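You operate a simulated robot arm through the tools that you are given. There is no shell and no other tool.

Carry out the task below with a simulated two-armed robot. There is one attempt and no reset: what you move stays moved.

JOB
Hold the blue tub on the top of the pouch bench steady with one hand and put the green cap from the top of the parts mat in it with the other.

The check looks at the end state, three seconds after you hand in, the way a careful person would. Anything else that was tipped, shoved, dropped, spilled or broken makes it a failure. Lids that push on must go on centred and level and be pressed home; caps that screw on are set level and turned clockwise until they are tight.

ROBOT AND FRAMES
Two 7-joint arms with two-finger parallel grippers on one trunk, on a base that drives. Base frame: it is fixed to the floor where the robot stands at the start and does not move with it; the origin is under the middle of the robot, x ahead of it, y to its left, z up. Readings come in m, degrees, newtons and seconds.
The left shoulder is at the start at [0.045, 0.101, 1.11], the right one opposite. With the tool pointing down near the work surface each hand reaches from about 0.22 to 0.52 m from the robot's upright axis, wherever it stands, measured 20 degrees to its own side. Places, roughly: blue tub [-2.25, 5, 0.75]; cap [-1.5, 3.5, 0.75]. Payload 2.4 kg a hand.
The tool frame of a hand sits at the grasp point between the pads (the TCP): z along the fingers, y along the line on which they close. The tips reach 0.024 m beyond it. The gripper opens to 0.068 m. The fingers are 0.017 m wide and 0.01 m thick; the gripper's body (0.04 by 0.07 m) begins 0.041 m behind the TCP.
Orientation is that of the tool frame in the base frame, as [roll, pitch, yaw] about the fixed x, y, z axes, in that order (R = Rz(yaw) Ry(pitch) Rx(roll)). With the fingers straight down and closing along the base's y, the tool's x points along the base's -x, its y along +y and its z along -z.

CONTROLS
- The arms move only by the tool apply_moves. It takes "left_series", "right_series" or both (then of equal length, played together; a hand with none holds still); each is text: rows parted by semicolons, each of 7 numbers parted by spaces: the shift along the tool's x, y, z in mm, then the turn, a rotation vector about the tool's x, y, z in degrees, then the finger opening in mm, from 0 to 68. In form: tx ty tz wx wy wz grip; .... A call has 1 to 20 rows; each row shifts and turns the commanded pose from where the row before left it, along the tool's axes as they then stand. Each row takes 0.2 s and may step no farther than 0.05 m and 8.6 degrees from the row before; otherwise, or with a gripper value out of range, the whole call is refused. Where a pose cannot be reached the arm comes as near as it can. A force on the tool above 40 N (or 10 N above the force at the start of the call, whichever is more), or a blocked arm, ends the call early, and 0.2 s more pass. Each finger travels about 0.072 m/s and halts on what it meets, pressing with about 32 N; the grip force reading is that of the motor and also rises with nothing between the fingers. The clock runs only during rows and for 0.2 s after the last one: add rows that do not move to give the fingers time. It gives the time, the measured TCP pose, the force on the tool (base axes), the opening and the grip force at its end, in the units of the frame above (readings bear some noise), with the torque about the TCP (base axes, N m) and any sound that the robot's microphone picked up.
- Cameras (640 x 400 px; columns grow to the right, rows downward): "scene" is now at [0.1281, 0.0012, 1.2572]; the picture's right is [0.02, -1.00, 0.00], its down [-0.67, -0.01, -0.75] and it looks along [0.74, 0.01, -0.67] (base axes); focal length 254 px, centre (320, 200). "left" rides on the left gripper at [0.084, -0.011, -0.075] in its tool frame; the picture's right is [0.13, 0.99, 0.00], its down [-0.60, 0.08, -0.79] and it looks along [-0.79, 0.10, 0.61] (tool axes); focal length 251 px, centre (320, 200). "right" rides on the right gripper at [0.084, 0.011, -0.075] in its tool frame; the picture's right is [-0.13, 0.99, 0.00], its down [-0.60, -0.08, -0.79] and it looks along [-0.79, -0.10, 0.61] (tool axes); focal length 251 px, centre (320, 200). There is no depth. A picture from a camera that has moved, and an enlarged one, comes with that camera's place and axes in the base frame and with its lens.
- capture(camera): a new picture of that camera. No time passes.
- slide_trunk(by): slides the trunk up (or, below 0, down) by that many m; the arms and the scene camera ride with it, the base frame stays. It gives what a move gives, with no picture.
- roll_base(legs): drives the robot by 1 to 6 legs, each [ahead, left, turn to the left] in m, m and degrees, along the robot's own axes; the way and the turn of a leg run together, so that a leg with both is an arc; at most 1.5 m and 180 degrees a leg. The arms and the cameras ride along, it lands a little off, and it stops where it bumps. It gives what a move gives.
- aim_head(pan, tilt): turns the head with the scene camera to pan (to the left, within 86 degrees either way) and tilt (down, from -29 to 69), counted from straight ahead of the robot. It gives what a move gives.
- inspect(camera, box): a new picture of the part [left, top, right, bottom] of that camera's present view, enlarged. No time passes.
- finish_job(): hands the job in; it is judged then, once.

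Nothing tells you exact positions but the pictures and the camera data. Unless the task says otherwise, let go and move clear before handing in.

The tools are called after "Emit:" by a JSON object that holds its "name" and its "arguments". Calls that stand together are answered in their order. apply_moves: Moves the arms, as the interface text tells. Its arguments: {"type":"object","properties":{"left_series":{"type":"string"},"right_series":{"type":"string"}},"required":[]} The other tools are called the same way: slide_trunk (by) slides the trunk up or down; roll_base (legs) drives the base; aim_head (pan, tilt) turns the head that bears the scene camera; capture (camera) takes a picture; inspect (camera, box) takes an enlarged picture of a part of a camera's view; finish_job () hands the job in.

At the start:

```text
time: 0.0
left_tool_pos: [0.3892, 0.1577, 1.0166]
left_tcp_rot: [-180.0, 0.1, -179.9]
left_wrist_force: [0.5, -1.0, -0.5]
left_torque: [0.0, 0.01, 0.0]
left_opening: 0.0685
left_grasp_force: 0.0
right_tool_pos: [0.3034, -0.1167, 1.0783]
right_tcp_rot: [180.0, 0.1, 179.9]
right_wrist_force: [-0.5, 0.0, 0.4]
right_torque: [0.02, 0.01, -0.04]
right_opening: 0.0679
right_grasp_force: 0.1
trunk travel left (down, up): [-0.325, 0.524]
robot x, y, heading: [-0.0022, -0.003, -0.1]
head pan, tilt: [1.1, 41.8]
```

scene: 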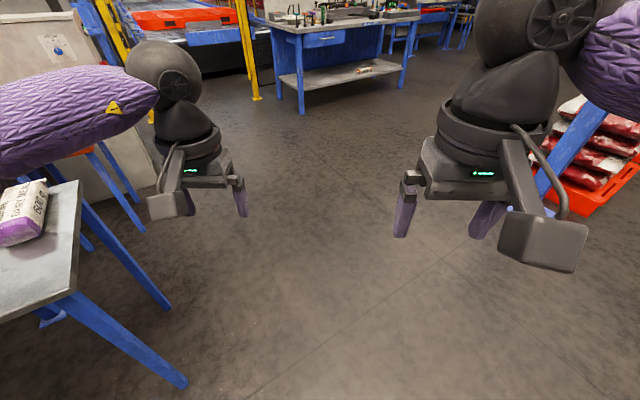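
right: 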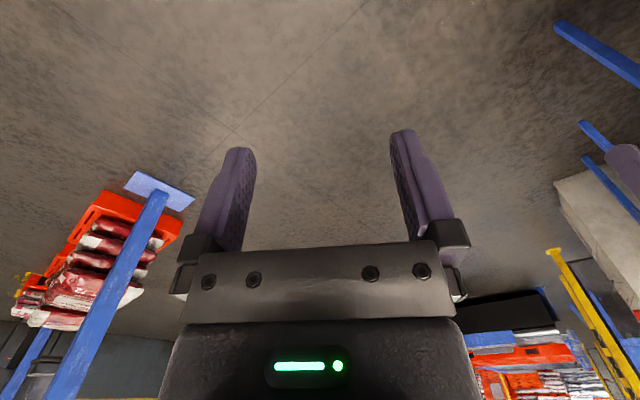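
left: 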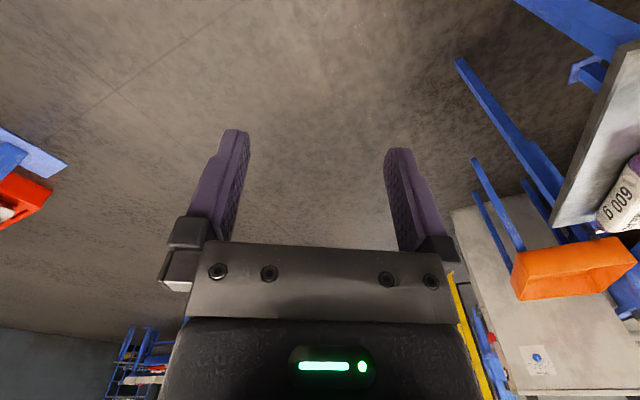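

The robot stands in a workshop with a table to its left; the targets are behind-left of me (tub near [-2.25, 5], cap near [-1.5, 3.5]). I'll look around with the head before I drive.

Emit:
{"name": "aim_head", "arguments": {"pan": 80, "tilt": 25}}

Emit:
{"name": "capture", "arguments": {"camera": "scene"}}

```text
time: 1.5
left_tool_pos: [0.3897, 0.1565, 1.0173]
left_tcp_rot: [-180.0, 0.1, -179.9]
left_wrist_force: [-0.6, 0.4, 0.3]
left_torque: [0.06, -0.01, 0.03]
left_opening: 0.0682
left_grasp_force: 0.0
right_tool_pos: [0.3037, -0.1172, 1.0777]
right_tcp_rot: [-180.0, 0.0, -179.9]
right_wrist_force: [0.2, 0.0, -0.3]
right_torque: [0.0, -0.02, 0.01]
right_opening: 0.0682
right_grasp_force: 0.1
trunk travel left (down, up): [-0.325, 0.524]
robot x, y, heading: [0.0006, 0.002, -0.0]
head pan, tilt: [80.0, 25.0]
```

```text
taken
camera scene: at [0.0605, 0.0903, 1.2832], right [0.98, -0.17, 0.0], down [-0.07, -0.42, -0.91], along [0.16, 0.89, -0.42], focal length 254 px, centre (320, 200)
```

scene: 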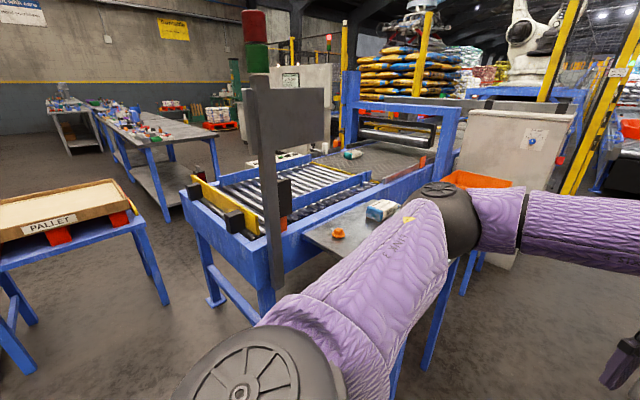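

I see a long bench to the back-left, a pallet stand and a conveyor between. I'll zoom in on the benches.

Emit:
{"name": "inspect", "arguments": {"camera": "scene", "box": [30, 70, 250, 207]}}

Emit:
{"name": "aim_head", "arguments": {"pan": 86, "tilt": 45}}

Emit:
{"name": "capture", "arguments": {"camera": "scene"}}

Emit:
{"name": "aim_head", "arguments": {"pan": 40, "tilt": 35}}

Emit:
{"name": "capture", "arguments": {"camera": "scene"}}

Emit:
{"name": "aim_head", "arguments": {"pan": -60, "tilt": 35}}

Emit:
{"name": "capture", "arguments": {"camera": "scene"}}

```text
2.91 times, centred on (140, 138) of scene
camera zoom: at [0.0605, 0.0903, 1.2832], right [0.98, -0.17, 0.0], down [-0.07, -0.42, -0.91], along [0.16, 0.89, -0.42], focal length 739 px, centre (844, 379)
```

zoom: 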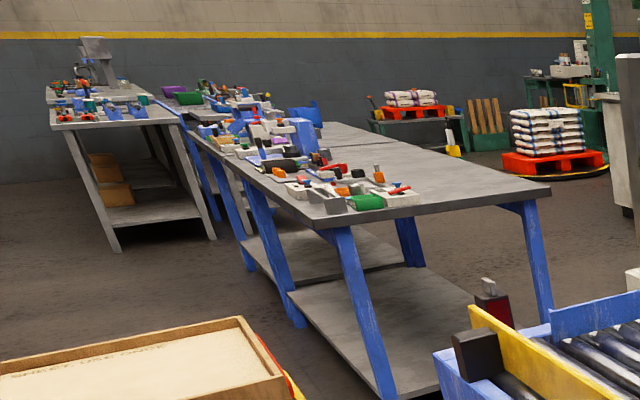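

```text
time: 2.4
left_tool_pos: [0.3888, 0.1576, 1.0168]
left_tcp_rot: [-180.0, 0.0, -179.9]
left_wrist_force: [0.7, 0.2, -0.1]
left_torque: [-0.01, 0.03, 0.0]
left_opening: 0.068
left_grasp_force: 0.1
right_tool_pos: [0.3041, -0.118, 1.0768]
right_tcp_rot: [-180.0, 0.0, -179.9]
right_wrist_force: [-0.4, 0.2, 0.5]
right_torque: [0.01, 0.01, 0.0]
right_opening: 0.0678
right_grasp_force: 0.1
trunk travel left (down, up): [-0.325, 0.524]
robot x, y, heading: [0.0017, 0.0023, -0.1]
head pan, tilt: [85.9, 45.0]
```

```text
taken
camera scene: at [0.0502, 0.0808, 1.2527], right [1.0, -0.07, 0.0], down [-0.05, -0.7, -0.71], along [0.05, 0.71, -0.71], focal length 254 px, centre (320, 200)
```

scene: 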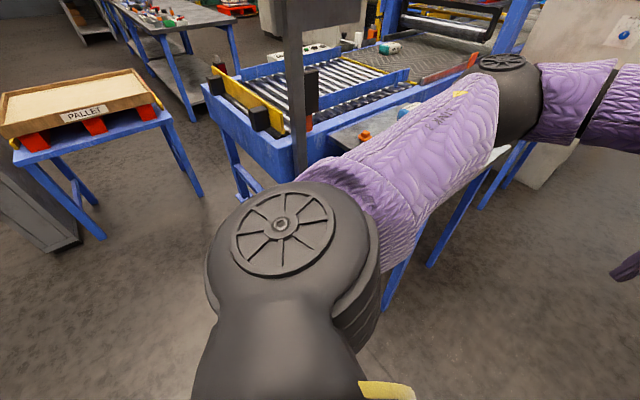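

```text
time: 3.5
left_tool_pos: [0.3896, 0.1574, 1.0168]
left_tcp_rot: [-180.0, -0.1, -179.9]
left_wrist_force: [0.5, -0.7, 0.0]
left_torque: [0.0, -0.01, 0.03]
left_opening: 0.0681
left_grasp_force: 0.0
right_tool_pos: [0.3049, -0.1156, 1.0785]
right_tcp_rot: [180.0, 0.0, 179.9]
right_wrist_force: [0.4, 0.1, 0.5]
right_torque: [0.01, 0.0, 0.02]
right_opening: 0.0681
right_grasp_force: 0.0
trunk travel left (down, up): [-0.325, 0.524]
robot x, y, heading: [0.002, 0.001, -0.1]
head pan, tilt: [40.0, 35.0]
```

```text
taken
camera scene: at [0.1118, 0.0563, 1.2675], right [0.64, -0.77, 0.0], down [-0.44, -0.37, -0.82], along [0.63, 0.53, -0.57], focal length 254 px, centre (320, 200)
```

scene: 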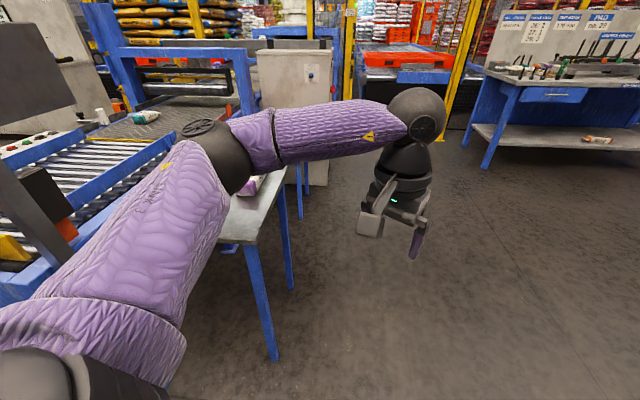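

```text
time: 5.2
left_tool_pos: [0.3888, 0.1567, 1.0175]
left_tcp_rot: [180.0, -0.1, -179.9]
left_wrist_force: [-0.1, -0.2, 0.0]
left_torque: [-0.01, 0.0, 0.03]
left_opening: 0.0679
left_grasp_force: 0.0
right_tool_pos: [0.3043, -0.1181, 1.0775]
right_tcp_rot: [-179.9, 0.0, 180.0]
right_wrist_force: [-0.5, 0.4, -0.5]
right_torque: [-0.02, 0.0, 0.03]
right_opening: 0.0678
right_grasp_force: 0.1
trunk travel left (down, up): [-0.325, 0.524]
robot x, y, heading: [0.0027, -0.0038, -0.0]
head pan, tilt: [-60.0, 35.0]
```

```text
taken
camera scene: at [0.0885, -0.0766, 1.2675], right [-0.87, -0.5, 0.0], down [-0.29, 0.5, -0.82], along [0.41, -0.71, -0.57], focal length 254 px, centre (320, 200)
```

scene: 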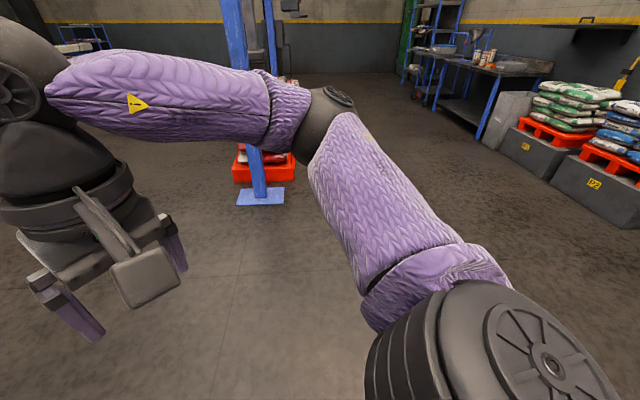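

Bench 1 (parts mat) and bench 2 (pouch bench) lie end-to-end to the back-left, turned about 120°; the pallet stand and conveyor block the direct way. I'll turn right on the spot (the right side is open) to see what is behind me.

Emit:
{"name": "roll_base", "arguments": {"legs": [[0, 0, -120]]}}

Emit:
{"name": "aim_head", "arguments": {"pan": -60, "tilt": 30}}

Emit:
{"name": "capture", "arguments": {"camera": "scene"}}

Emit:
{"name": "aim_head", "arguments": {"pan": 0, "tilt": 30}}

Emit:
{"name": "capture", "arguments": {"camera": "scene"}}

```text
time: 10.6
left_tool_pos: [-0.0503, -0.4171, 1.0167]
left_tcp_rot: [-180.0, 0.1, 61.2]
left_wrist_force: [-0.4, 0.4, -0.2]
left_torque: [0.0, -0.01, -0.01]
left_opening: 0.0679
left_grasp_force: 0.1
right_tool_pos: [-0.2489, -0.2107, 1.0777]
right_tcp_rot: [179.9, 0.0, 61.2]
right_wrist_force: [-0.5, -0.8, -0.1]
right_torque: [-0.01, 0.0, -0.03]
right_opening: 0.0681
right_grasp_force: 0.1
trunk travel left (down, up): [-0.325, 0.524]
robot x, y, heading: [-0.0003, 0.0021, -119.0]
head pan, tilt: [-60.0, 35.0]
```

```text
time: 11.2
left_tool_pos: [-0.0501, -0.418, 1.0165]
left_tcp_rot: [180.0, 0.0, 61.3]
left_wrist_force: [0.0, -0.1, -0.6]
left_torque: [0.0, 0.02, 0.01]
left_opening: 0.068
left_grasp_force: 0.0
right_tool_pos: [-0.2501, -0.2106, 1.0775]
right_tcp_rot: [-179.9, -0.1, 61.2]
right_wrist_force: [-0.3, -1.0, -0.4]
right_torque: [-0.01, -0.02, 0.04]
right_opening: 0.0681
right_grasp_force: 0.1
trunk travel left (down, up): [-0.325, 0.524]
robot x, y, heading: [0.0028, -0.0013, -118.8]
head pan, tilt: [-60.0, 30.0]
```

```text
taken
camera scene: at [-0.111, -0.0409, 1.2752], right [-0.02, 1.0, 0.0], down [0.5, 0.01, -0.87], along [-0.87, -0.02, -0.5], focal length 254 px, centre (320, 200)
```

scene: 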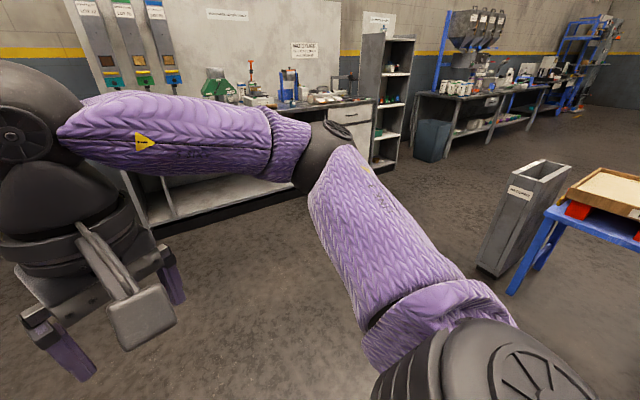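

```text
time: 12.6
left_tool_pos: [-0.0497, -0.4166, 1.016]
left_tcp_rot: [180.0, -0.1, 61.3]
left_wrist_force: [-0.4, 0.0, 0.0]
left_torque: [0.02, -0.01, 0.03]
left_opening: 0.0682
left_grasp_force: 0.0
right_tool_pos: [-0.2497, -0.212, 1.078]
right_tcp_rot: [180.0, 0.0, 61.2]
right_wrist_force: [-0.8, -0.6, -0.8]
right_torque: [0.0, -0.01, -0.01]
right_opening: 0.0681
right_grasp_force: 0.0
trunk travel left (down, up): [-0.325, 0.524]
robot x, y, heading: [-0.0015, 0.0001, -118.7]
head pan, tilt: [0.0, 30.0]
```

```text
taken
camera scene: at [-0.0642, -0.1182, 1.2753], right [-0.88, 0.48, 0.0], down [0.24, 0.44, -0.87], along [-0.42, -0.76, -0.5], focal length 254 px, centre (320, 200)
```

scene: 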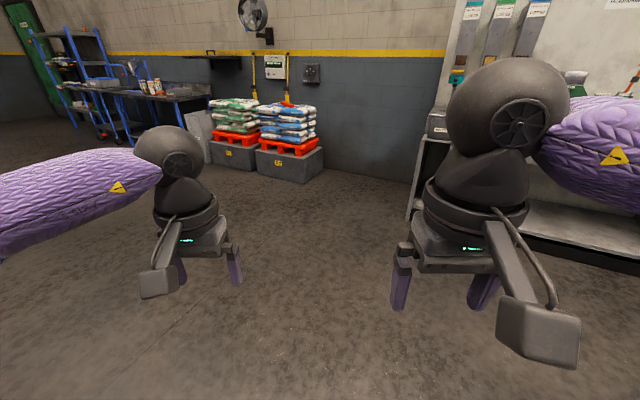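

The way at x ≈ -2.3 between the shelf (x ≈ -3.3) and the grey bin (x ≈ -1.4) looks wide open. I'll turn to face -x and drive 1.4 m, then look again.

Emit:
{"name": "roll_base", "arguments": {"legs": [[0, 0, -76], [1.2, 0, 0]]}}

Emit:
{"name": "aim_head", "arguments": {"pan": 0, "tilt": 25}}

Emit:
{"name": "capture", "arguments": {"camera": "scene"}}

Emit:
{"name": "aim_head", "arguments": {"pan": -55, "tilt": 30}}

Emit:
{"name": "capture", "arguments": {"camera": "scene"}}

```text
time: 21.8
left_tool_pos: [-1.5565, 0.2278, 1.0163]
left_tcp_rot: [180.0, -0.1, -13.8]
left_wrist_force: [-0.6, 0.3, 0.3]
left_torque: [0.02, -0.02, -0.02]
left_opening: 0.068
left_grasp_force: 0.0
right_tool_pos: [-1.4086, 0.4723, 1.0782]
right_tcp_rot: [179.9, 0.0, -13.9]
right_wrist_force: [-0.5, -0.6, 0.1]
right_torque: [-0.02, -0.01, -0.03]
right_opening: 0.0677
right_grasp_force: 0.0
trunk travel left (down, up): [-0.325, 0.524]
robot x, y, heading: [-1.1376, 0.2869, 166.1]
head pan, tilt: [0.0, 30.0]
```

```text
time: 22.4
left_tool_pos: [-1.5557, 0.228, 1.0161]
left_tcp_rot: [-180.0, 0.0, -13.7]
left_wrist_force: [0.1, -0.1, 0.5]
left_torque: [-0.04, 0.01, 0.01]
left_opening: 0.068
left_grasp_force: 0.1
right_tool_pos: [-1.4073, 0.4731, 1.0774]
right_tcp_rot: [-180.0, -0.1, -13.9]
right_wrist_force: [-0.2, -0.2, -0.4]
right_torque: [-0.04, -0.02, 0.01]
right_opening: 0.0684
right_grasp_force: 0.1
trunk travel left (down, up): [-0.325, 0.524]
robot x, y, heading: [-1.1389, 0.29, 166.3]
head pan, tilt: [0.0, 25.0]
```

```text
taken
camera scene: at [-1.2719, 0.319, 1.2832], right [0.24, 0.97, 0.0], down [0.41, -0.1, -0.91], along [-0.88, 0.22, -0.42], focal length 254 px, centre (320, 200)
```

scene: 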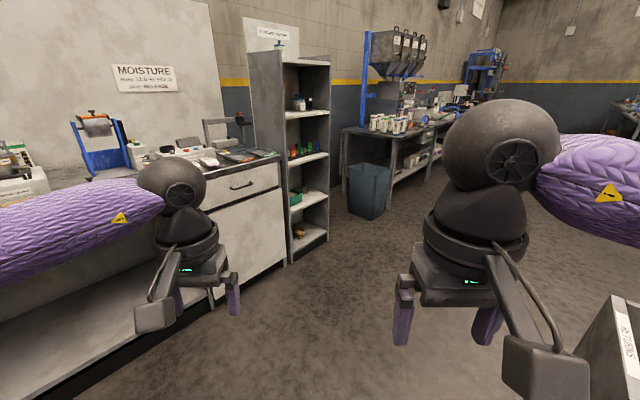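

```text
time: 23.7
left_tool_pos: [-1.5564, 0.2271, 1.0173]
left_tcp_rot: [180.0, 0.0, -13.7]
left_wrist_force: [0.6, 0.2, 0.3]
left_torque: [0.01, -0.02, 0.0]
left_opening: 0.0682
left_grasp_force: 0.0
right_tool_pos: [-1.4083, 0.4737, 1.0785]
right_tcp_rot: [180.0, 0.0, -13.8]
right_wrist_force: [0.1, -0.3, 0.1]
right_torque: [-0.03, 0.01, 0.01]
right_opening: 0.0682
right_grasp_force: 0.0
trunk travel left (down, up): [-0.325, 0.524]
robot x, y, heading: [-1.1392, 0.2851, 166.1]
head pan, tilt: [-55.0, 30.0]
```

```text
taken
camera scene: at [-1.2152, 0.3814, 1.2753], right [0.93, 0.36, 0.0], down [0.18, -0.47, -0.87], along [-0.31, 0.81, -0.5], focal length 254 px, centre (320, 200)
```

scene: 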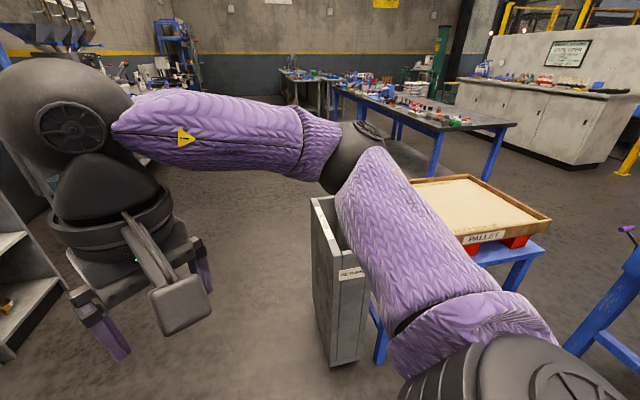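

The bin sits at about [-1.45, 1.1], and the benches are visible beyond it. I'll go ahead about 1 m, turn right towards +y and advance with good clearance from the bin.

Emit:
{"name": "roll_base", "arguments": {"legs": [[1.05, 0, 0], [0, 0, -70], [1.2, 0, 0]]}}

Emit:
{"name": "aim_head", "arguments": {"pan": -10, "tilt": 20}}

Emit:
{"name": "capture", "arguments": {"camera": "scene"}}

Emit:
{"name": "inspect", "arguments": {"camera": "scene", "box": [160, 80, 480, 280]}}

```text
time: 37.8
left_tool_pos: [-2.4591, 2.1035, 1.0172]
left_tcp_rot: [-179.9, 0.0, -84.5]
left_wrist_force: [-0.1, 0.9, -0.1]
left_torque: [0.02, -0.02, 0.0]
left_opening: 0.0679
left_grasp_force: 0.1
right_tool_pos: [-2.1786, 2.0445, 1.0771]
right_tcp_rot: [180.0, 0.0, -84.6]
right_wrist_force: [0.9, -0.2, 0.0]
right_torque: [-0.01, -0.01, 0.02]
right_opening: 0.068
right_grasp_force: 0.1
trunk travel left (down, up): [-0.325, 0.524]
robot x, y, heading: [-2.2678, 1.7267, 95.6]
head pan, tilt: [-55.0, 30.0]
```

```text
time: 38.9
left_tool_pos: [-2.4591, 2.1039, 1.0176]
left_tcp_rot: [180.0, 0.0, -84.5]
left_wrist_force: [-0.5, -0.9, 0.4]
left_torque: [-0.02, 0.0, -0.02]
left_opening: 0.0679
left_grasp_force: 0.0
right_tool_pos: [-2.178, 2.0451, 1.0762]
right_tcp_rot: [180.0, 0.0, -84.7]
right_wrist_force: [0.1, 0.1, -1.5]
right_torque: [0.02, -0.03, 0.0]
right_opening: 0.068
right_grasp_force: 0.1
trunk travel left (down, up): [-0.325, 0.524]
robot x, y, heading: [-2.2681, 1.7272, 95.3]
head pan, tilt: [-10.0, 20.0]
```

```text
taken
camera scene: at [-2.2622, 1.8664, 1.2913], right [1.0, -0.08, 0.0], down [-0.03, -0.34, -0.94], along [0.08, 0.94, -0.34], focal length 254 px, centre (320, 200)
```

scene: 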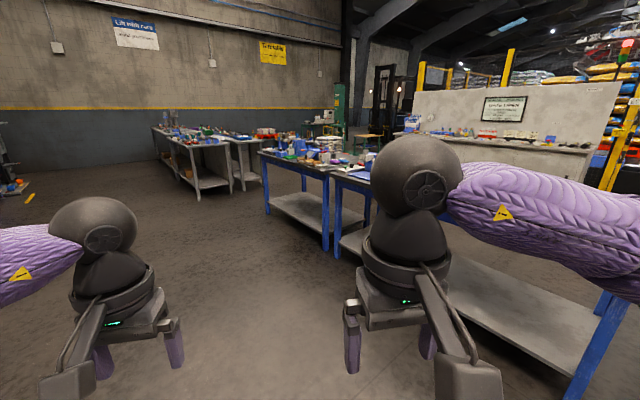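

```text
2.00 times, centred on (320, 180) of scene
camera zoom: at [-2.2622, 1.8664, 1.2913], right [1.0, -0.08, 0.0], down [-0.03, -0.34, -0.94], along [0.08, 0.94, -0.34], focal length 508 px, centre (320, 240)
```

zoom: 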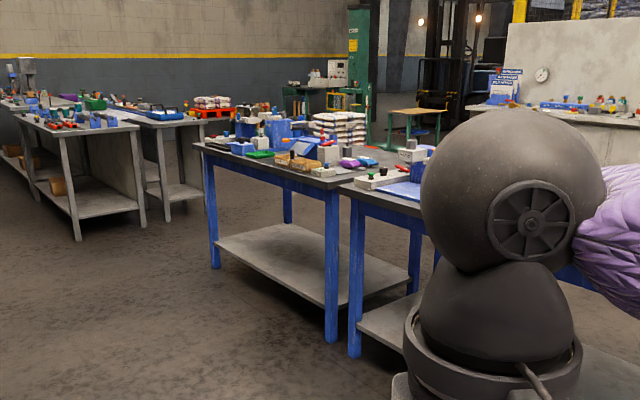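

I see two blue-legged benches end to end, with their near (south-west) edges running roughly from [-1.1, 2.6] to [-2.8, 5.0]. I'll drive to a viewpoint about 0.8 m off the mat bench's edge and face it.

Emit:
{"name": "roll_base", "arguments": {"legs": [[1.15, 0, 0], [0, 0, -57]]}}

Emit:
{"name": "aim_head", "arguments": {"pan": 0, "tilt": 35}}

Emit:
{"name": "capture", "arguments": {"camera": "scene"}}

Emit:
{"name": "capture", "arguments": {"camera": "right"}}

Emit:
{"name": "capture", "arguments": {"camera": "left"}}

```text
time: 47.3
left_tool_pos: [-2.1717, 3.2442, 1.016]
left_tcp_rot: [180.0, 0.1, -141.1]
left_wrist_force: [0.5, 0.1, 0.3]
left_torque: [-0.01, -0.03, 0.08]
left_opening: 0.0679
left_grasp_force: 0.1
right_tool_pos: [-2.0645, 2.9781, 1.0768]
right_tcp_rot: [-179.9, -0.1, -141.2]
right_wrist_force: [0.4, 0.3, -0.1]
right_torque: [-0.01, -0.03, -0.02]
right_opening: 0.0679
right_grasp_force: 0.0
trunk travel left (down, up): [-0.325, 0.524]
robot x, y, heading: [-2.3762, 2.8761, 38.7]
head pan, tilt: [-10.0, 20.0]
```

```text
time: 48.1
left_tool_pos: [-2.1692, 3.2437, 1.0179]
left_tcp_rot: [-180.0, 0.1, -141.1]
left_wrist_force: [0.6, 0.1, 0.0]
left_torque: [-0.04, 0.04, 0.03]
left_opening: 0.068
left_grasp_force: 0.0
right_tool_pos: [-2.0648, 2.9771, 1.0772]
right_tcp_rot: [-180.0, 0.0, -141.2]
right_wrist_force: [0.2, -0.3, -0.3]
right_torque: [-0.03, 0.01, -0.01]
right_opening: 0.0679
right_grasp_force: 0.1
trunk travel left (down, up): [-0.325, 0.524]
robot x, y, heading: [-2.3746, 2.8777, 38.8]
head pan, tilt: [0.0, 35.0]
```

```text
taken
camera scene: at [-2.2729, 2.9606, 1.2675], right [0.63, -0.78, 0.0], down [-0.45, -0.36, -0.82], along [0.64, 0.51, -0.57], focal length 254 px, centre (320, 200)
```

scene: 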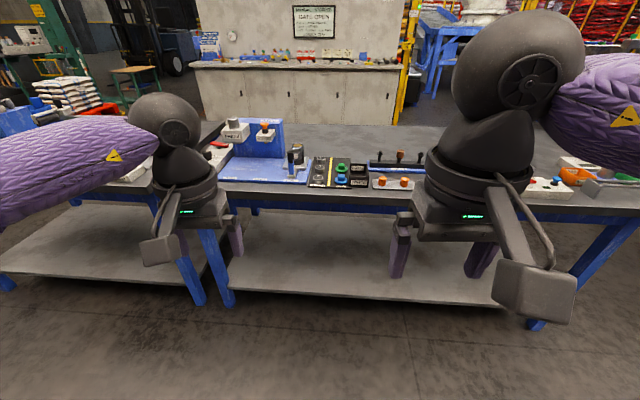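

```text
taken
camera right: at [-2.1382, 2.9323, 1.1527], right [-0.52, 0.85, 0.0], down [0.52, 0.32, 0.79], along [0.68, 0.41, -0.61], focal length 251 px, centre (320, 200)
```

right: 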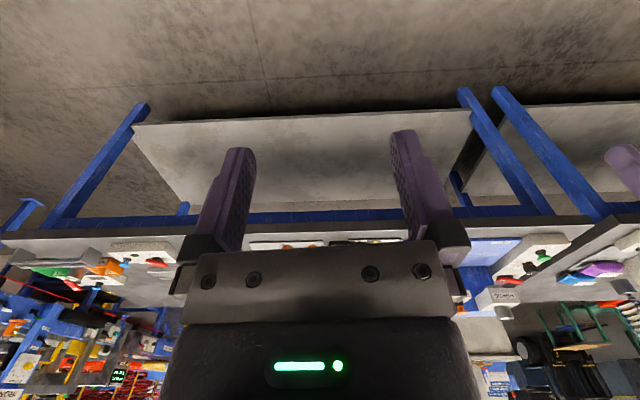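

```text
taken
camera left: at [-2.2282, 3.1821, 1.0925], right [-0.72, 0.69, 0.0], down [0.42, 0.44, 0.79], along [0.55, 0.57, -0.61], focal length 251 px, centre (320, 200)
```

left: 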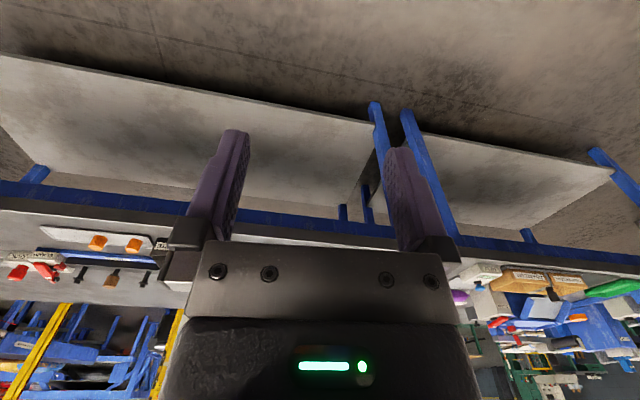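

I see the mat bench: a black/yellow mat around pixel (335,172) with a green item on it. Zooming in.

Emit:
{"name": "inspect", "arguments": {"camera": "scene", "box": [250, 120, 430, 232]}}

Emit:
{"name": "inspect", "arguments": {"camera": "scene", "box": [300, 145, 380, 195]}}

```text
3.56 times, centred on (340, 176) of scene
camera zoom: at [-2.2729, 2.9606, 1.2675], right [0.63, -0.78, 0.0], down [-0.45, -0.36, -0.82], along [0.64, 0.51, -0.57], focal length 903 px, centre (249, 285)
```

zoom: 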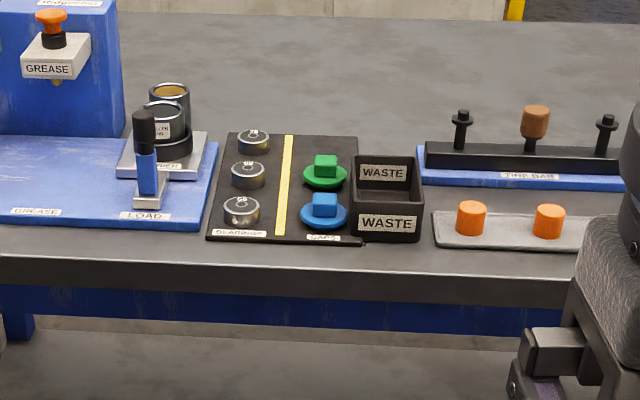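

```text
8.00 times, centred on (340, 170) of scene
camera zoom: at [-2.2729, 2.9606, 1.2675], right [0.63, -0.78, 0.0], down [-0.45, -0.36, -0.82], along [0.64, 0.51, -0.57], focal length 2032 px, centre (160, 440)
```

zoom: 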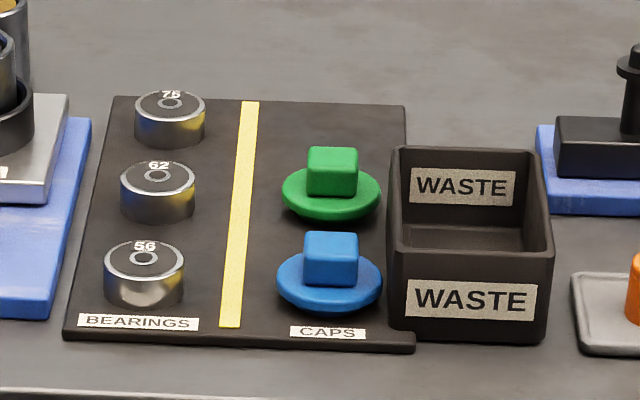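

The green cap (disc with a square knob) sits on the mat at about [-1.48, 3.48], the blue cap in front of it and a waste box beside it. I'll look down to see how large the robot's own base is.

Emit:
{"name": "aim_head", "arguments": {"pan": 0, "tilt": 69}}

Emit:
{"name": "capture", "arguments": {"camera": "scene"}}

Emit:
{"name": "aim_head", "arguments": {"pan": 60, "tilt": 25}}

Emit:
{"name": "capture", "arguments": {"camera": "scene"}}

Emit:
{"name": "inspect", "arguments": {"camera": "scene", "box": [200, 60, 520, 260]}}

```text
time: 49.1
left_tool_pos: [-2.1714, 3.2448, 1.0169]
left_tcp_rot: [179.9, 0.0, -141.1]
left_wrist_force: [0.0, 0.5, 0.3]
left_torque: [-0.03, -0.01, -0.01]
left_opening: 0.068
left_grasp_force: 0.0
right_tool_pos: [-2.0665, 2.9786, 1.0778]
right_tcp_rot: [-180.0, 0.0, -141.2]
right_wrist_force: [-0.5, -0.6, 0.3]
right_torque: [0.01, 0.01, 0.01]
right_opening: 0.0682
right_grasp_force: 0.0
trunk travel left (down, up): [-0.325, 0.524]
robot x, y, heading: [-2.3785, 2.882, 38.8]
head pan, tilt: [0.0, 68.8]
```

```text
taken
camera scene: at [-2.2979, 2.9405, 1.2238], right [0.63, -0.78, 0.0], down [-0.73, -0.58, -0.36], along [0.28, 0.23, -0.93], focal length 254 px, centre (320, 200)
```

scene: 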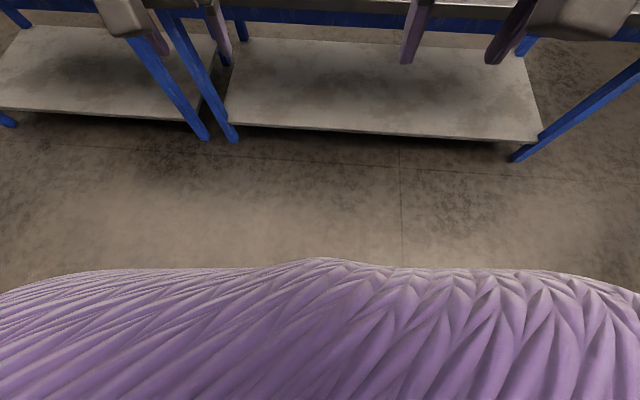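

```text
time: 50.4
left_tool_pos: [-2.1707, 3.2446, 1.0156]
left_tcp_rot: [179.9, 0.0, -141.2]
left_wrist_force: [0.3, 0.4, 1.3]
left_torque: [-0.01, -0.01, -0.02]
left_opening: 0.0681
left_grasp_force: 0.0
right_tool_pos: [-2.0651, 2.9786, 1.0777]
right_tcp_rot: [-179.9, -0.1, -141.2]
right_wrist_force: [0.1, 0.8, 0.3]
right_torque: [0.02, 0.01, -0.01]
right_opening: 0.068
right_grasp_force: 0.1
trunk travel left (down, up): [-0.325, 0.524]
robot x, y, heading: [-2.3796, 2.8776, 38.7]
head pan, tilt: [60.0, 25.0]
```

```text
taken
camera scene: at [-2.3556, 2.9965, 1.2832], right [0.99, 0.15, 0.0], down [0.06, -0.42, -0.91], along [-0.14, 0.9, -0.42], focal length 254 px, centre (320, 200)
```

scene: 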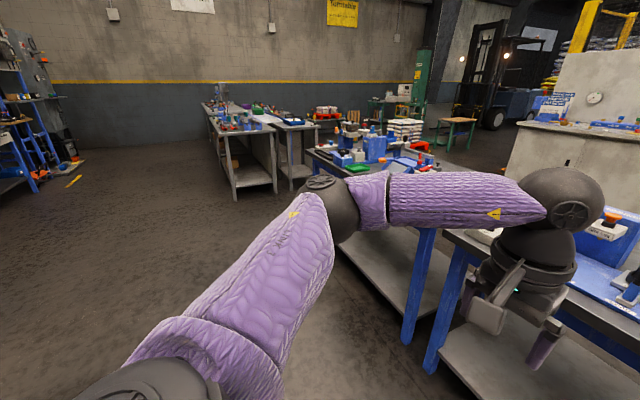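

```text
2.00 times, centred on (360, 160) of scene
camera zoom: at [-2.3556, 2.9965, 1.2832], right [0.99, 0.15, 0.0], down [0.06, -0.42, -0.91], along [-0.14, 0.9, -0.42], focal length 508 px, centre (240, 280)
```

zoom: 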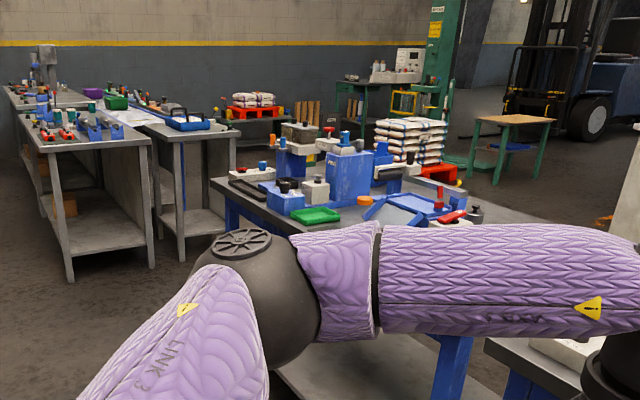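

The base does not reach beyond ~0.25 m ahead of the axis. Before picking, I'll drive sideways to look at the pouch bench and find the tub so I can choose the hands sensibly.

Emit:
{"name": "roll_base", "arguments": {"legs": [[0.1, 0.75, 0], [0.1, 0.7, 0]]}}

Emit:
{"name": "aim_head", "arguments": {"pan": 0, "tilt": 35}}

Emit:
{"name": "capture", "arguments": {"camera": "scene"}}

Emit:
{"name": "inspect", "arguments": {"camera": "scene", "box": [180, 100, 440, 262]}}

```text
time: 57.9
left_tool_pos: [-2.9258, 4.4869, 1.017]
left_tcp_rot: [180.0, 0.0, -140.4]
left_wrist_force: [-0.5, 0.2, -0.4]
left_torque: [-0.02, 0.0, -0.03]
left_opening: 0.0679
left_grasp_force: 0.1
right_tool_pos: [-2.8182, 4.2226, 1.0772]
right_tcp_rot: [-180.0, 0.0, -140.5]
right_wrist_force: [0.5, 0.4, 0.6]
right_torque: [0.01, 0.01, 0.01]
right_opening: 0.068
right_grasp_force: 0.1
trunk travel left (down, up): [-0.325, 0.524]
robot x, y, heading: [-3.1284, 4.1201, 39.3]
head pan, tilt: [60.0, 25.0]
```

```text
time: 59.2
left_tool_pos: [-2.9261, 4.4878, 1.0172]
left_tcp_rot: [-180.0, 0.0, -140.4]
left_wrist_force: [-0.4, -0.1, -0.9]
left_torque: [-0.03, -0.01, 0.02]
left_opening: 0.0679
left_grasp_force: 0.0
right_tool_pos: [-2.818, 4.2227, 1.0769]
right_tcp_rot: [-179.9, 0.0, -140.5]
right_wrist_force: [0.2, 0.7, -0.2]
right_torque: [0.01, -0.04, 0.02]
right_opening: 0.068
right_grasp_force: 0.0
trunk travel left (down, up): [-0.325, 0.524]
robot x, y, heading: [-3.1268, 4.1177, 39.5]
head pan, tilt: [0.0, 35.0]
```

```text
taken
camera scene: at [-3.0258, 4.2024, 1.2675], right [0.64, -0.77, 0.0], down [-0.44, -0.37, -0.82], along [0.63, 0.52, -0.57], focal length 254 px, centre (320, 200)
```

scene: 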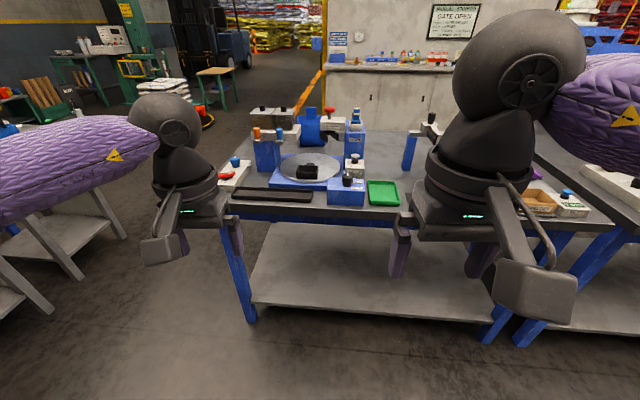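

```text
2.46 times, centred on (310, 181) of scene
camera zoom: at [-3.0258, 4.2024, 1.2675], right [0.64, -0.77, 0.0], down [-0.44, -0.37, -0.82], along [0.63, 0.52, -0.57], focal length 625 px, centre (345, 247)
```

zoom: 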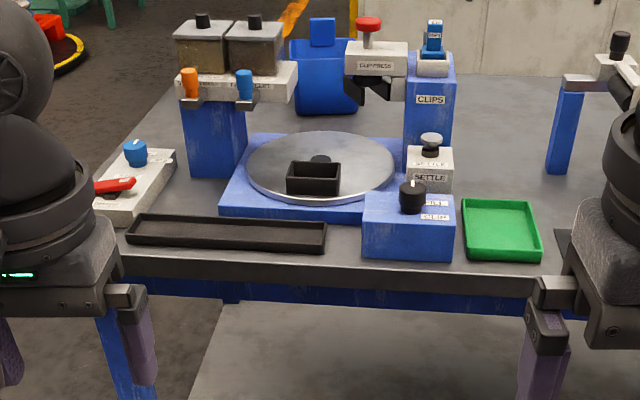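

The pouch bench holds a turntable with a small black box, dispensers, a clip press, and a blue container at the back. I'll raise the trunk to look into it from higher up.

Emit:
{"name": "slide_trunk", "arguments": {"by": 0.4}}

Emit:
{"name": "aim_head", "arguments": {"pan": 0, "tilt": 45}}

Emit:
{"name": "capture", "arguments": {"camera": "scene"}}

Emit:
{"name": "inspect", "arguments": {"camera": "scene", "box": [200, 60, 440, 210]}}

```text
time: 63.0
left_tool_pos: [-2.9268, 4.4879, 1.4166]
left_tcp_rot: [180.0, 0.0, -140.3]
left_wrist_force: [0.7, 0.5, -0.4]
left_torque: [0.02, 0.01, 0.02]
left_opening: 0.0681
left_grasp_force: 0.1
right_tool_pos: [-2.8172, 4.2206, 1.4771]
right_tcp_rot: [-180.0, 0.0, -140.6]
right_wrist_force: [0.2, 0.2, -1.4]
right_torque: [-0.01, 0.02, 0.0]
right_opening: 0.068
right_grasp_force: 0.0
trunk travel left (down, up): [-0.725, 0.124]
robot x, y, heading: [-3.1282, 4.1196, 39.4]
head pan, tilt: [0.0, 35.0]
```

```text
time: 63.7
left_tool_pos: [-2.9278, 4.4882, 1.4161]
left_tcp_rot: [179.9, 0.0, -140.4]
left_wrist_force: [-1.4, 0.1, 0.8]
left_torque: [0.01, 0.0, -0.01]
left_opening: 0.068
left_grasp_force: 0.0
right_tool_pos: [-2.8183, 4.2222, 1.4775]
right_tcp_rot: [-180.0, 0.0, -140.5]
right_wrist_force: [-0.1, -0.8, 0.0]
right_torque: [0.01, -0.01, 0.01]
right_opening: 0.0681
right_grasp_force: 0.1
trunk travel left (down, up): [-0.725, 0.124]
robot x, y, heading: [-3.1263, 4.1194, 39.4]
head pan, tilt: [0.0, 45.0]
```

```text
taken
camera scene: at [-3.0563, 4.1772, 1.6541], right [0.64, -0.77, 0.0], down [-0.55, -0.45, -0.71], along [0.55, 0.45, -0.71], focal length 254 px, centre (320, 200)
```

scene: 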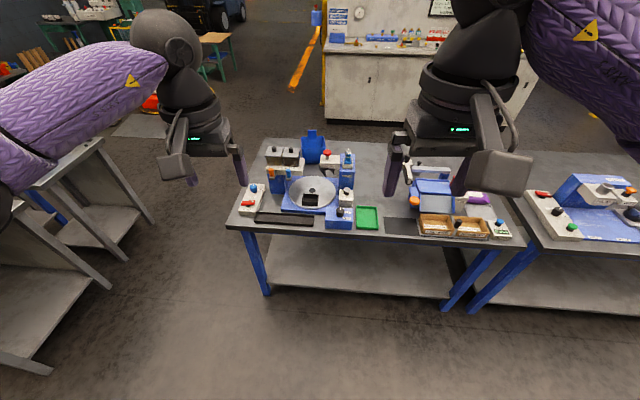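

```text
2.67 times, centred on (320, 135) of scene
camera zoom: at [-3.0563, 4.1772, 1.6541], right [0.64, -0.77, 0.0], down [-0.55, -0.45, -0.71], along [0.55, 0.45, -0.71], focal length 677 px, centre (320, 373)
```

zoom: 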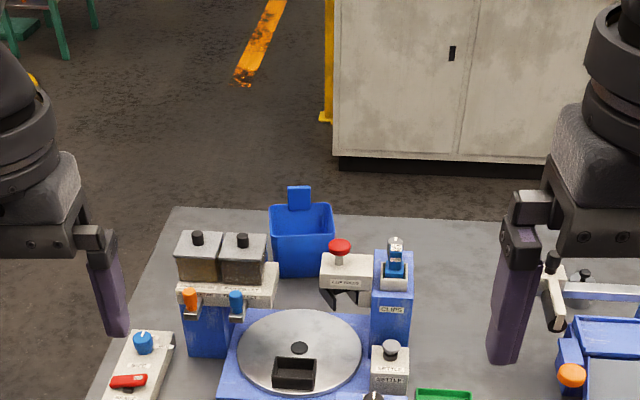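

The blue tub is a square open bin at the far (north-east) edge of the pouch bench, with a tab handle on its far side, around [-2.1, 5.0]; I'll need to deliver from the bench's other side through the roughly 1 m gap at its north-west end. First I'll go back to pick the green cap with the right hand, squaring up to the mat bench.

Emit:
{"name": "roll_base", "arguments": {"legs": [[0, -1.25, 0], [0, 0, -9.4], [0.2, 0, 0]]}}

Emit:
{"name": "aim_head", "arguments": {"pan": -10, "tilt": 50}}

Emit:
{"name": "capture", "arguments": {"camera": "scene"}}

Emit:
{"name": "capture", "arguments": {"camera": "right"}}

```text
time: 71.8
left_tool_pos: [-1.9075, 3.5976, 1.4167]
left_tcp_rot: [180.0, -0.1, -149.3]
left_wrist_force: [-0.3, 0.6, 0.6]
left_torque: [-0.01, 0.02, 0.0]
left_opening: 0.0679
left_grasp_force: 0.0
right_tool_pos: [-1.8416, 3.3193, 1.478]
right_tcp_rot: [-180.0, 0.0, -149.4]
right_wrist_force: [-0.4, -0.8, -1.2]
right_torque: [0.0, 0.03, -0.02]
right_opening: 0.0678
right_grasp_force: 0.1
trunk travel left (down, up): [-0.725, 0.124]
robot x, y, heading: [-2.1635, 3.2632, 30.7]
head pan, tilt: [0.0, 45.0]
```

```text
time: 72.5
left_tool_pos: [-1.9094, 3.596, 1.4178]
left_tcp_rot: [180.0, 0.0, -149.2]
left_wrist_force: [0.2, -0.5, 0.2]
left_torque: [-0.01, -0.02, 0.01]
left_opening: 0.068
left_grasp_force: 0.1
right_tool_pos: [-1.8431, 3.318, 1.4776]
right_tcp_rot: [179.9, 0.0, -149.4]
right_wrist_force: [0.5, 0.2, -0.7]
right_torque: [0.02, 0.0, 0.0]
right_opening: 0.0677
right_grasp_force: 0.1
trunk travel left (down, up): [-0.725, 0.124]
robot x, y, heading: [-2.1639, 3.2602, 30.3]
head pan, tilt: [-10.0, 50.0]
```

```text
taken
camera scene: at [-2.083, 3.2963, 1.6472], right [0.35, -0.94, 0.0], down [-0.72, -0.27, -0.64], along [0.6, 0.23, -0.77], focal length 254 px, centre (320, 200)
```

scene: 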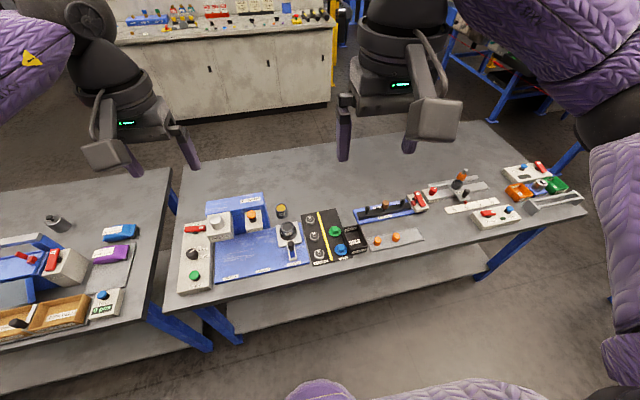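

```text
taken
camera right: at [-1.9214, 3.2833, 1.5527], right [-0.39, 0.92, 0.0], down [0.56, 0.24, 0.79], along [0.73, 0.31, -0.61], focal length 251 px, centre (320, 200)
```

right: 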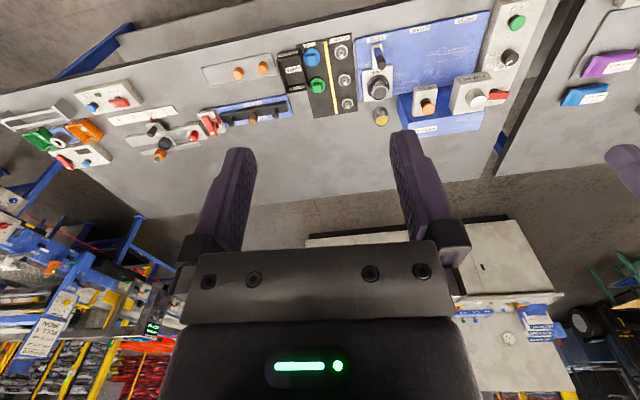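

Both caps and the mat show clearly now from above. Zooming for accurate positions of the cap, mat and bench edge.

Emit:
{"name": "inspect", "arguments": {"camera": "scene", "box": [280, 190, 400, 265]}}

Emit:
{"name": "inspect", "arguments": {"camera": "right", "box": [260, 30, 400, 118]}}

```text
5.33 times, centred on (340, 228) of scene
camera zoom: at [-2.083, 3.2963, 1.6472], right [0.35, -0.94, 0.0], down [-0.72, -0.27, -0.64], along [0.6, 0.23, -0.77], focal length 1354 px, centre (213, 53)
```

zoom: 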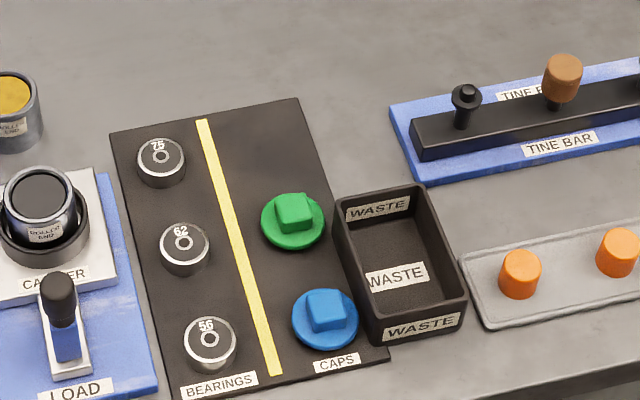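

```text
4.55 times, centred on (330, 74) of right
camera zoom: at [-1.9214, 3.2833, 1.5527], right [-0.39, 0.92, 0.0], down [0.56, 0.24, 0.79], along [0.73, 0.31, -0.61], focal length 1143 px, centre (274, 773)
```

zoom: 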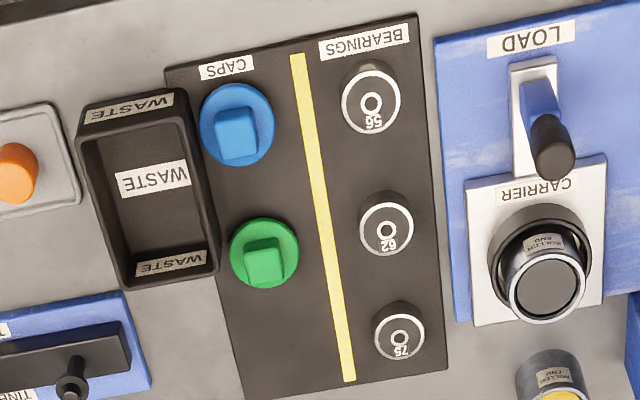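

Triangulating from both cameras puts the green cap near [-1.548, 3.435], with the bench top about z 0.78 and its normal at about 34.5°. I'll square up, move the axis to ~0.33 m from the edge, and lower the trunk partway.

Emit:
{"name": "roll_base", "arguments": {"legs": [[0, 0, 4.1], [0.145, -0.046, 0]]}}

Emit:
{"name": "slide_trunk", "arguments": {"by": -0.25}}

Emit:
{"name": "capture", "arguments": {"camera": "scene"}}

Emit:
{"name": "capture", "arguments": {"camera": "right"}}

```text
time: 74.4
left_tool_pos: [-1.7861, 3.6575, 1.4164]
left_tcp_rot: [180.0, -0.1, -145.3]
left_wrist_force: [0.8, 0.4, 0.1]
left_torque: [-0.03, -0.04, -0.03]
left_opening: 0.068
left_grasp_force: 0.0
right_tool_pos: [-1.7027, 3.3851, 1.4762]
right_tcp_rot: [-180.0, -0.1, -145.4]
right_wrist_force: [0.0, -0.5, -0.3]
right_torque: [-0.06, -0.03, 0.01]
right_opening: 0.068
right_grasp_force: 0.1
trunk travel left (down, up): [-0.725, 0.124]
robot x, y, heading: [-2.0178, 3.3088, 34.6]
head pan, tilt: [-10.0, 50.0]
```

```text
time: 77.0
left_tool_pos: [-1.7874, 3.6584, 1.1659]
left_tcp_rot: [180.0, 0.0, -145.3]
left_wrist_force: [1.4, 0.0, -0.8]
left_torque: [0.0, -0.01, 0.03]
left_opening: 0.0681
left_grasp_force: 0.1
right_tool_pos: [-1.7029, 3.3841, 1.227]
right_tcp_rot: [180.0, 0.1, -145.4]
right_wrist_force: [-0.3, -0.1, -0.6]
right_torque: [0.0, 0.02, 0.04]
right_opening: 0.0678
right_grasp_force: 0.0
trunk travel left (down, up): [-0.475, 0.374]
robot x, y, heading: [-2.0172, 3.3088, 34.5]
head pan, tilt: [-10.0, 50.0]
```

```text
taken
camera scene: at [-1.9301, 3.3527, 1.3969], right [0.42, -0.91, 0.0], down [-0.7, -0.32, -0.64], along [0.58, 0.27, -0.77], focal length 254 px, centre (320, 200)
```

scene: 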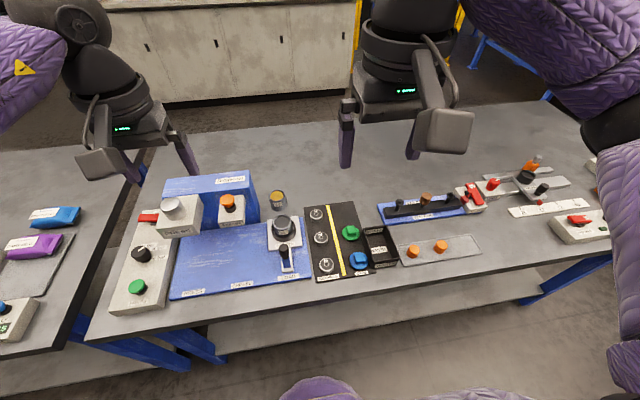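

```text
taken
camera right: at [-1.7779, 3.3444, 1.3028], right [-0.46, 0.89, 0.0], down [0.54, 0.28, 0.79], along [0.71, 0.36, -0.61], focal length 251 px, centre (320, 200)
```

right: 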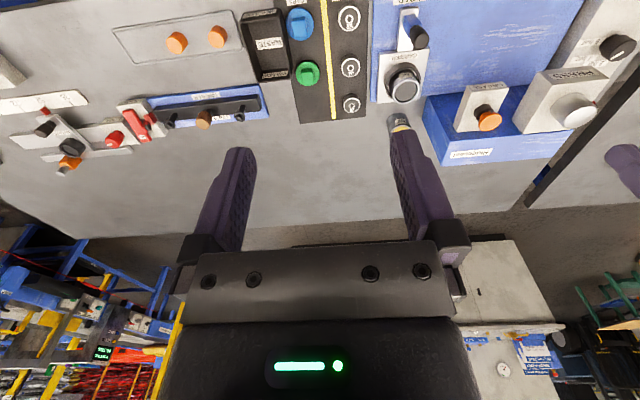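

I'm squared up with everything clear. Zooming again from both cameras to pin down the cap and its knob.

Emit:
{"name": "inspect", "arguments": {"camera": "scene", "box": [300, 195, 412, 265]}}

Emit:
{"name": "inspect", "arguments": {"camera": "right", "box": [240, 0, 380, 88]}}

```text
5.71 times, centred on (356, 230) of scene
camera zoom: at [-1.9301, 3.3527, 1.3969], right [0.42, -0.91, 0.0], down [-0.7, -0.32, -0.64], along [0.58, 0.27, -0.77], focal length 1451 px, centre (114, 29)
```

zoom: 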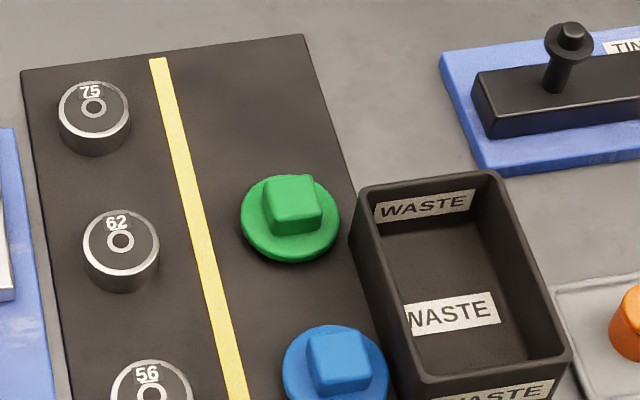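

```text
4.55 times, centred on (310, 44) of right
camera zoom: at [-1.7779, 3.3444, 1.3028], right [-0.46, 0.89, 0.0], down [0.54, 0.28, 0.79], along [0.71, 0.36, -0.61], focal length 1143 px, centre (366, 909)
```

zoom: 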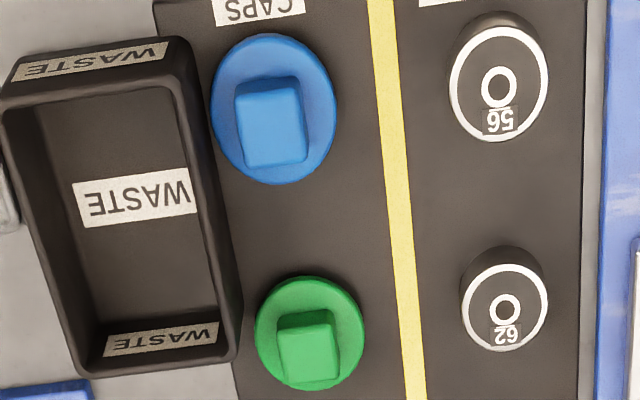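

The cap is at about [-1.55, 3.433], disc near z ≈ 0.80, with a ~21 mm knob. I'll bring the right hand above it and turn the tool 90° so the fingers close front-to-back, clear of the waste box.

Emit:
{"name": "apply_moves", "arguments": {"right_series": "-22 -6.7 38 0 0 0 60; -22 -6.7 38 0 0 0 60; -22 -6.7 38 0 0 0 60; -22 -6.7 38 0 0 0 60; -22 -6.7 38 0 0 0 60; -22 -6.7 38 0 0 0 60; -22 -6.7 38 0 0 0 60; 0 0 0 0 0 8.2 60; 0 0 0 0 0 8.2 60; 0 0 0 0 0 8.2 60; 0 0 0 0 0 8.2 60; 0 0 0 0 0 8.2 60; 0 0 0 0 0 8.2 60; 0 0 0 0 0 8.2 60; 0 0 0 0 0 8.2 60; 0 0 0 0 0 8.2 60; 0 0 0 0 0 8.2 60; 0 0 0 0 0 8 60; 0 0 0 0 0 0 60"}}

Emit:
{"name": "capture", "arguments": {"camera": "right"}}

Emit:
{"name": "capture", "arguments": {"camera": "scene"}}

```text
time: 81.0
left_tool_pos: [-1.7869, 3.6583, 1.1664]
left_tcp_rot: [-179.9, 0.0, -145.3]
left_wrist_force: [-0.3, -0.5, 0.5]
left_torque: [0.0, -0.01, -0.04]
left_opening: 0.0681
left_grasp_force: 0.1
right_tool_pos: [-1.5484, 3.4333, 0.9609]
right_tcp_rot: [-180.0, 0.0, 124.4]
right_wrist_force: [-0.2, -0.8, 0.0]
right_torque: [0.0, -0.02, -0.02]
right_opening: 0.0599
right_grasp_force: 0.1
trunk travel left (down, up): [-0.475, 0.374]
robot x, y, heading: [-2.0157, 3.3089, 34.4]
head pan, tilt: [-10.0, 50.0]
```

```text
taken
camera right: at [-1.5878, 3.5075, 1.0358], right [0.89, 0.45, 0.0], down [0.28, -0.54, 0.79], along [0.36, -0.71, -0.61], focal length 251 px, centre (320, 200)
```

right: 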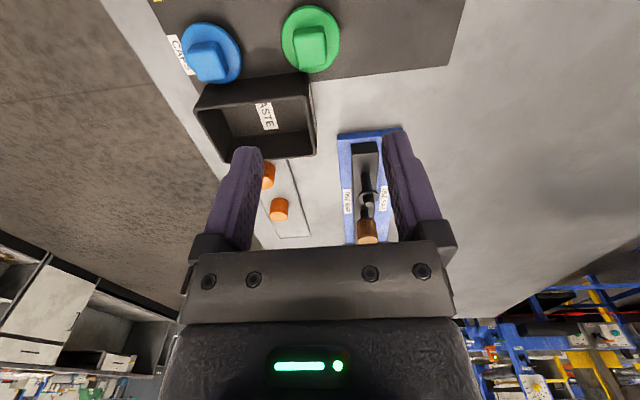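

```text
taken
camera scene: at [-1.93, 3.3528, 1.3968], right [0.42, -0.91, 0.0], down [-0.7, -0.32, -0.64], along [0.58, 0.27, -0.77], focal length 254 px, centre (320, 200)
```

scene: 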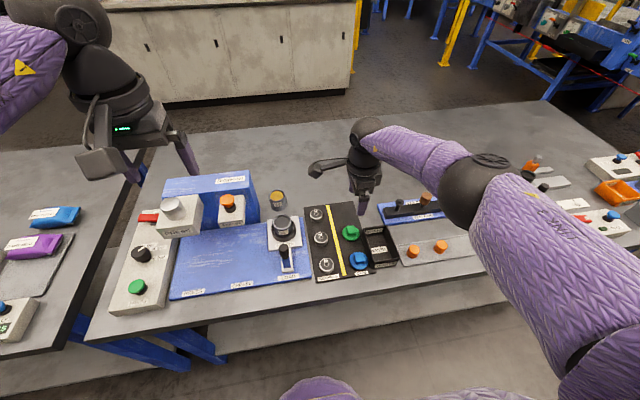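

The hand hovers over the cap with the right orientation. I'll zoom in on the cap from the wrist camera to refine its centre and the knob's angle.

Emit:
{"name": "inspect", "arguments": {"camera": "right", "box": [230, 0, 390, 100]}}

Emit:
{"name": "inspect", "arguments": {"camera": "scene", "box": [310, 170, 422, 240]}}

```text
4.00 times, centred on (310, 50) of right
camera zoom: at [-1.5878, 3.5075, 1.0358], right [0.89, 0.45, 0.0], down [0.28, -0.54, 0.79], along [0.36, -0.71, -0.61], focal length 1006 px, centre (360, 800)
```

zoom: 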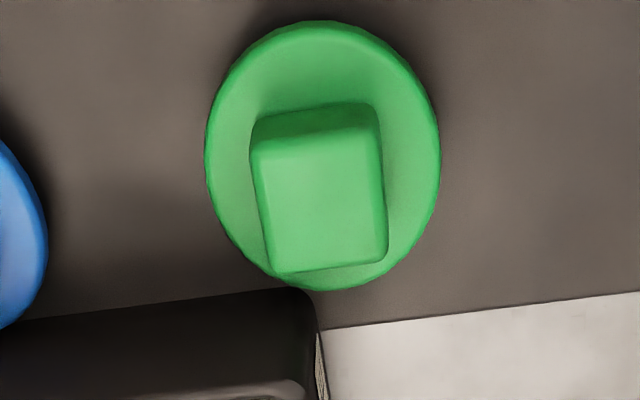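

```text
5.71 times, centred on (366, 205) of scene
camera zoom: at [-1.93, 3.3528, 1.3968], right [0.42, -0.91, 0.0], down [-0.7, -0.32, -0.64], along [0.58, 0.27, -0.77], focal length 1451 px, centre (57, 171)
```

zoom: 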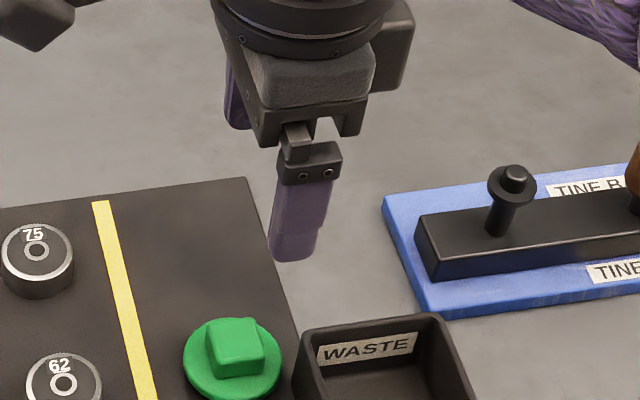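

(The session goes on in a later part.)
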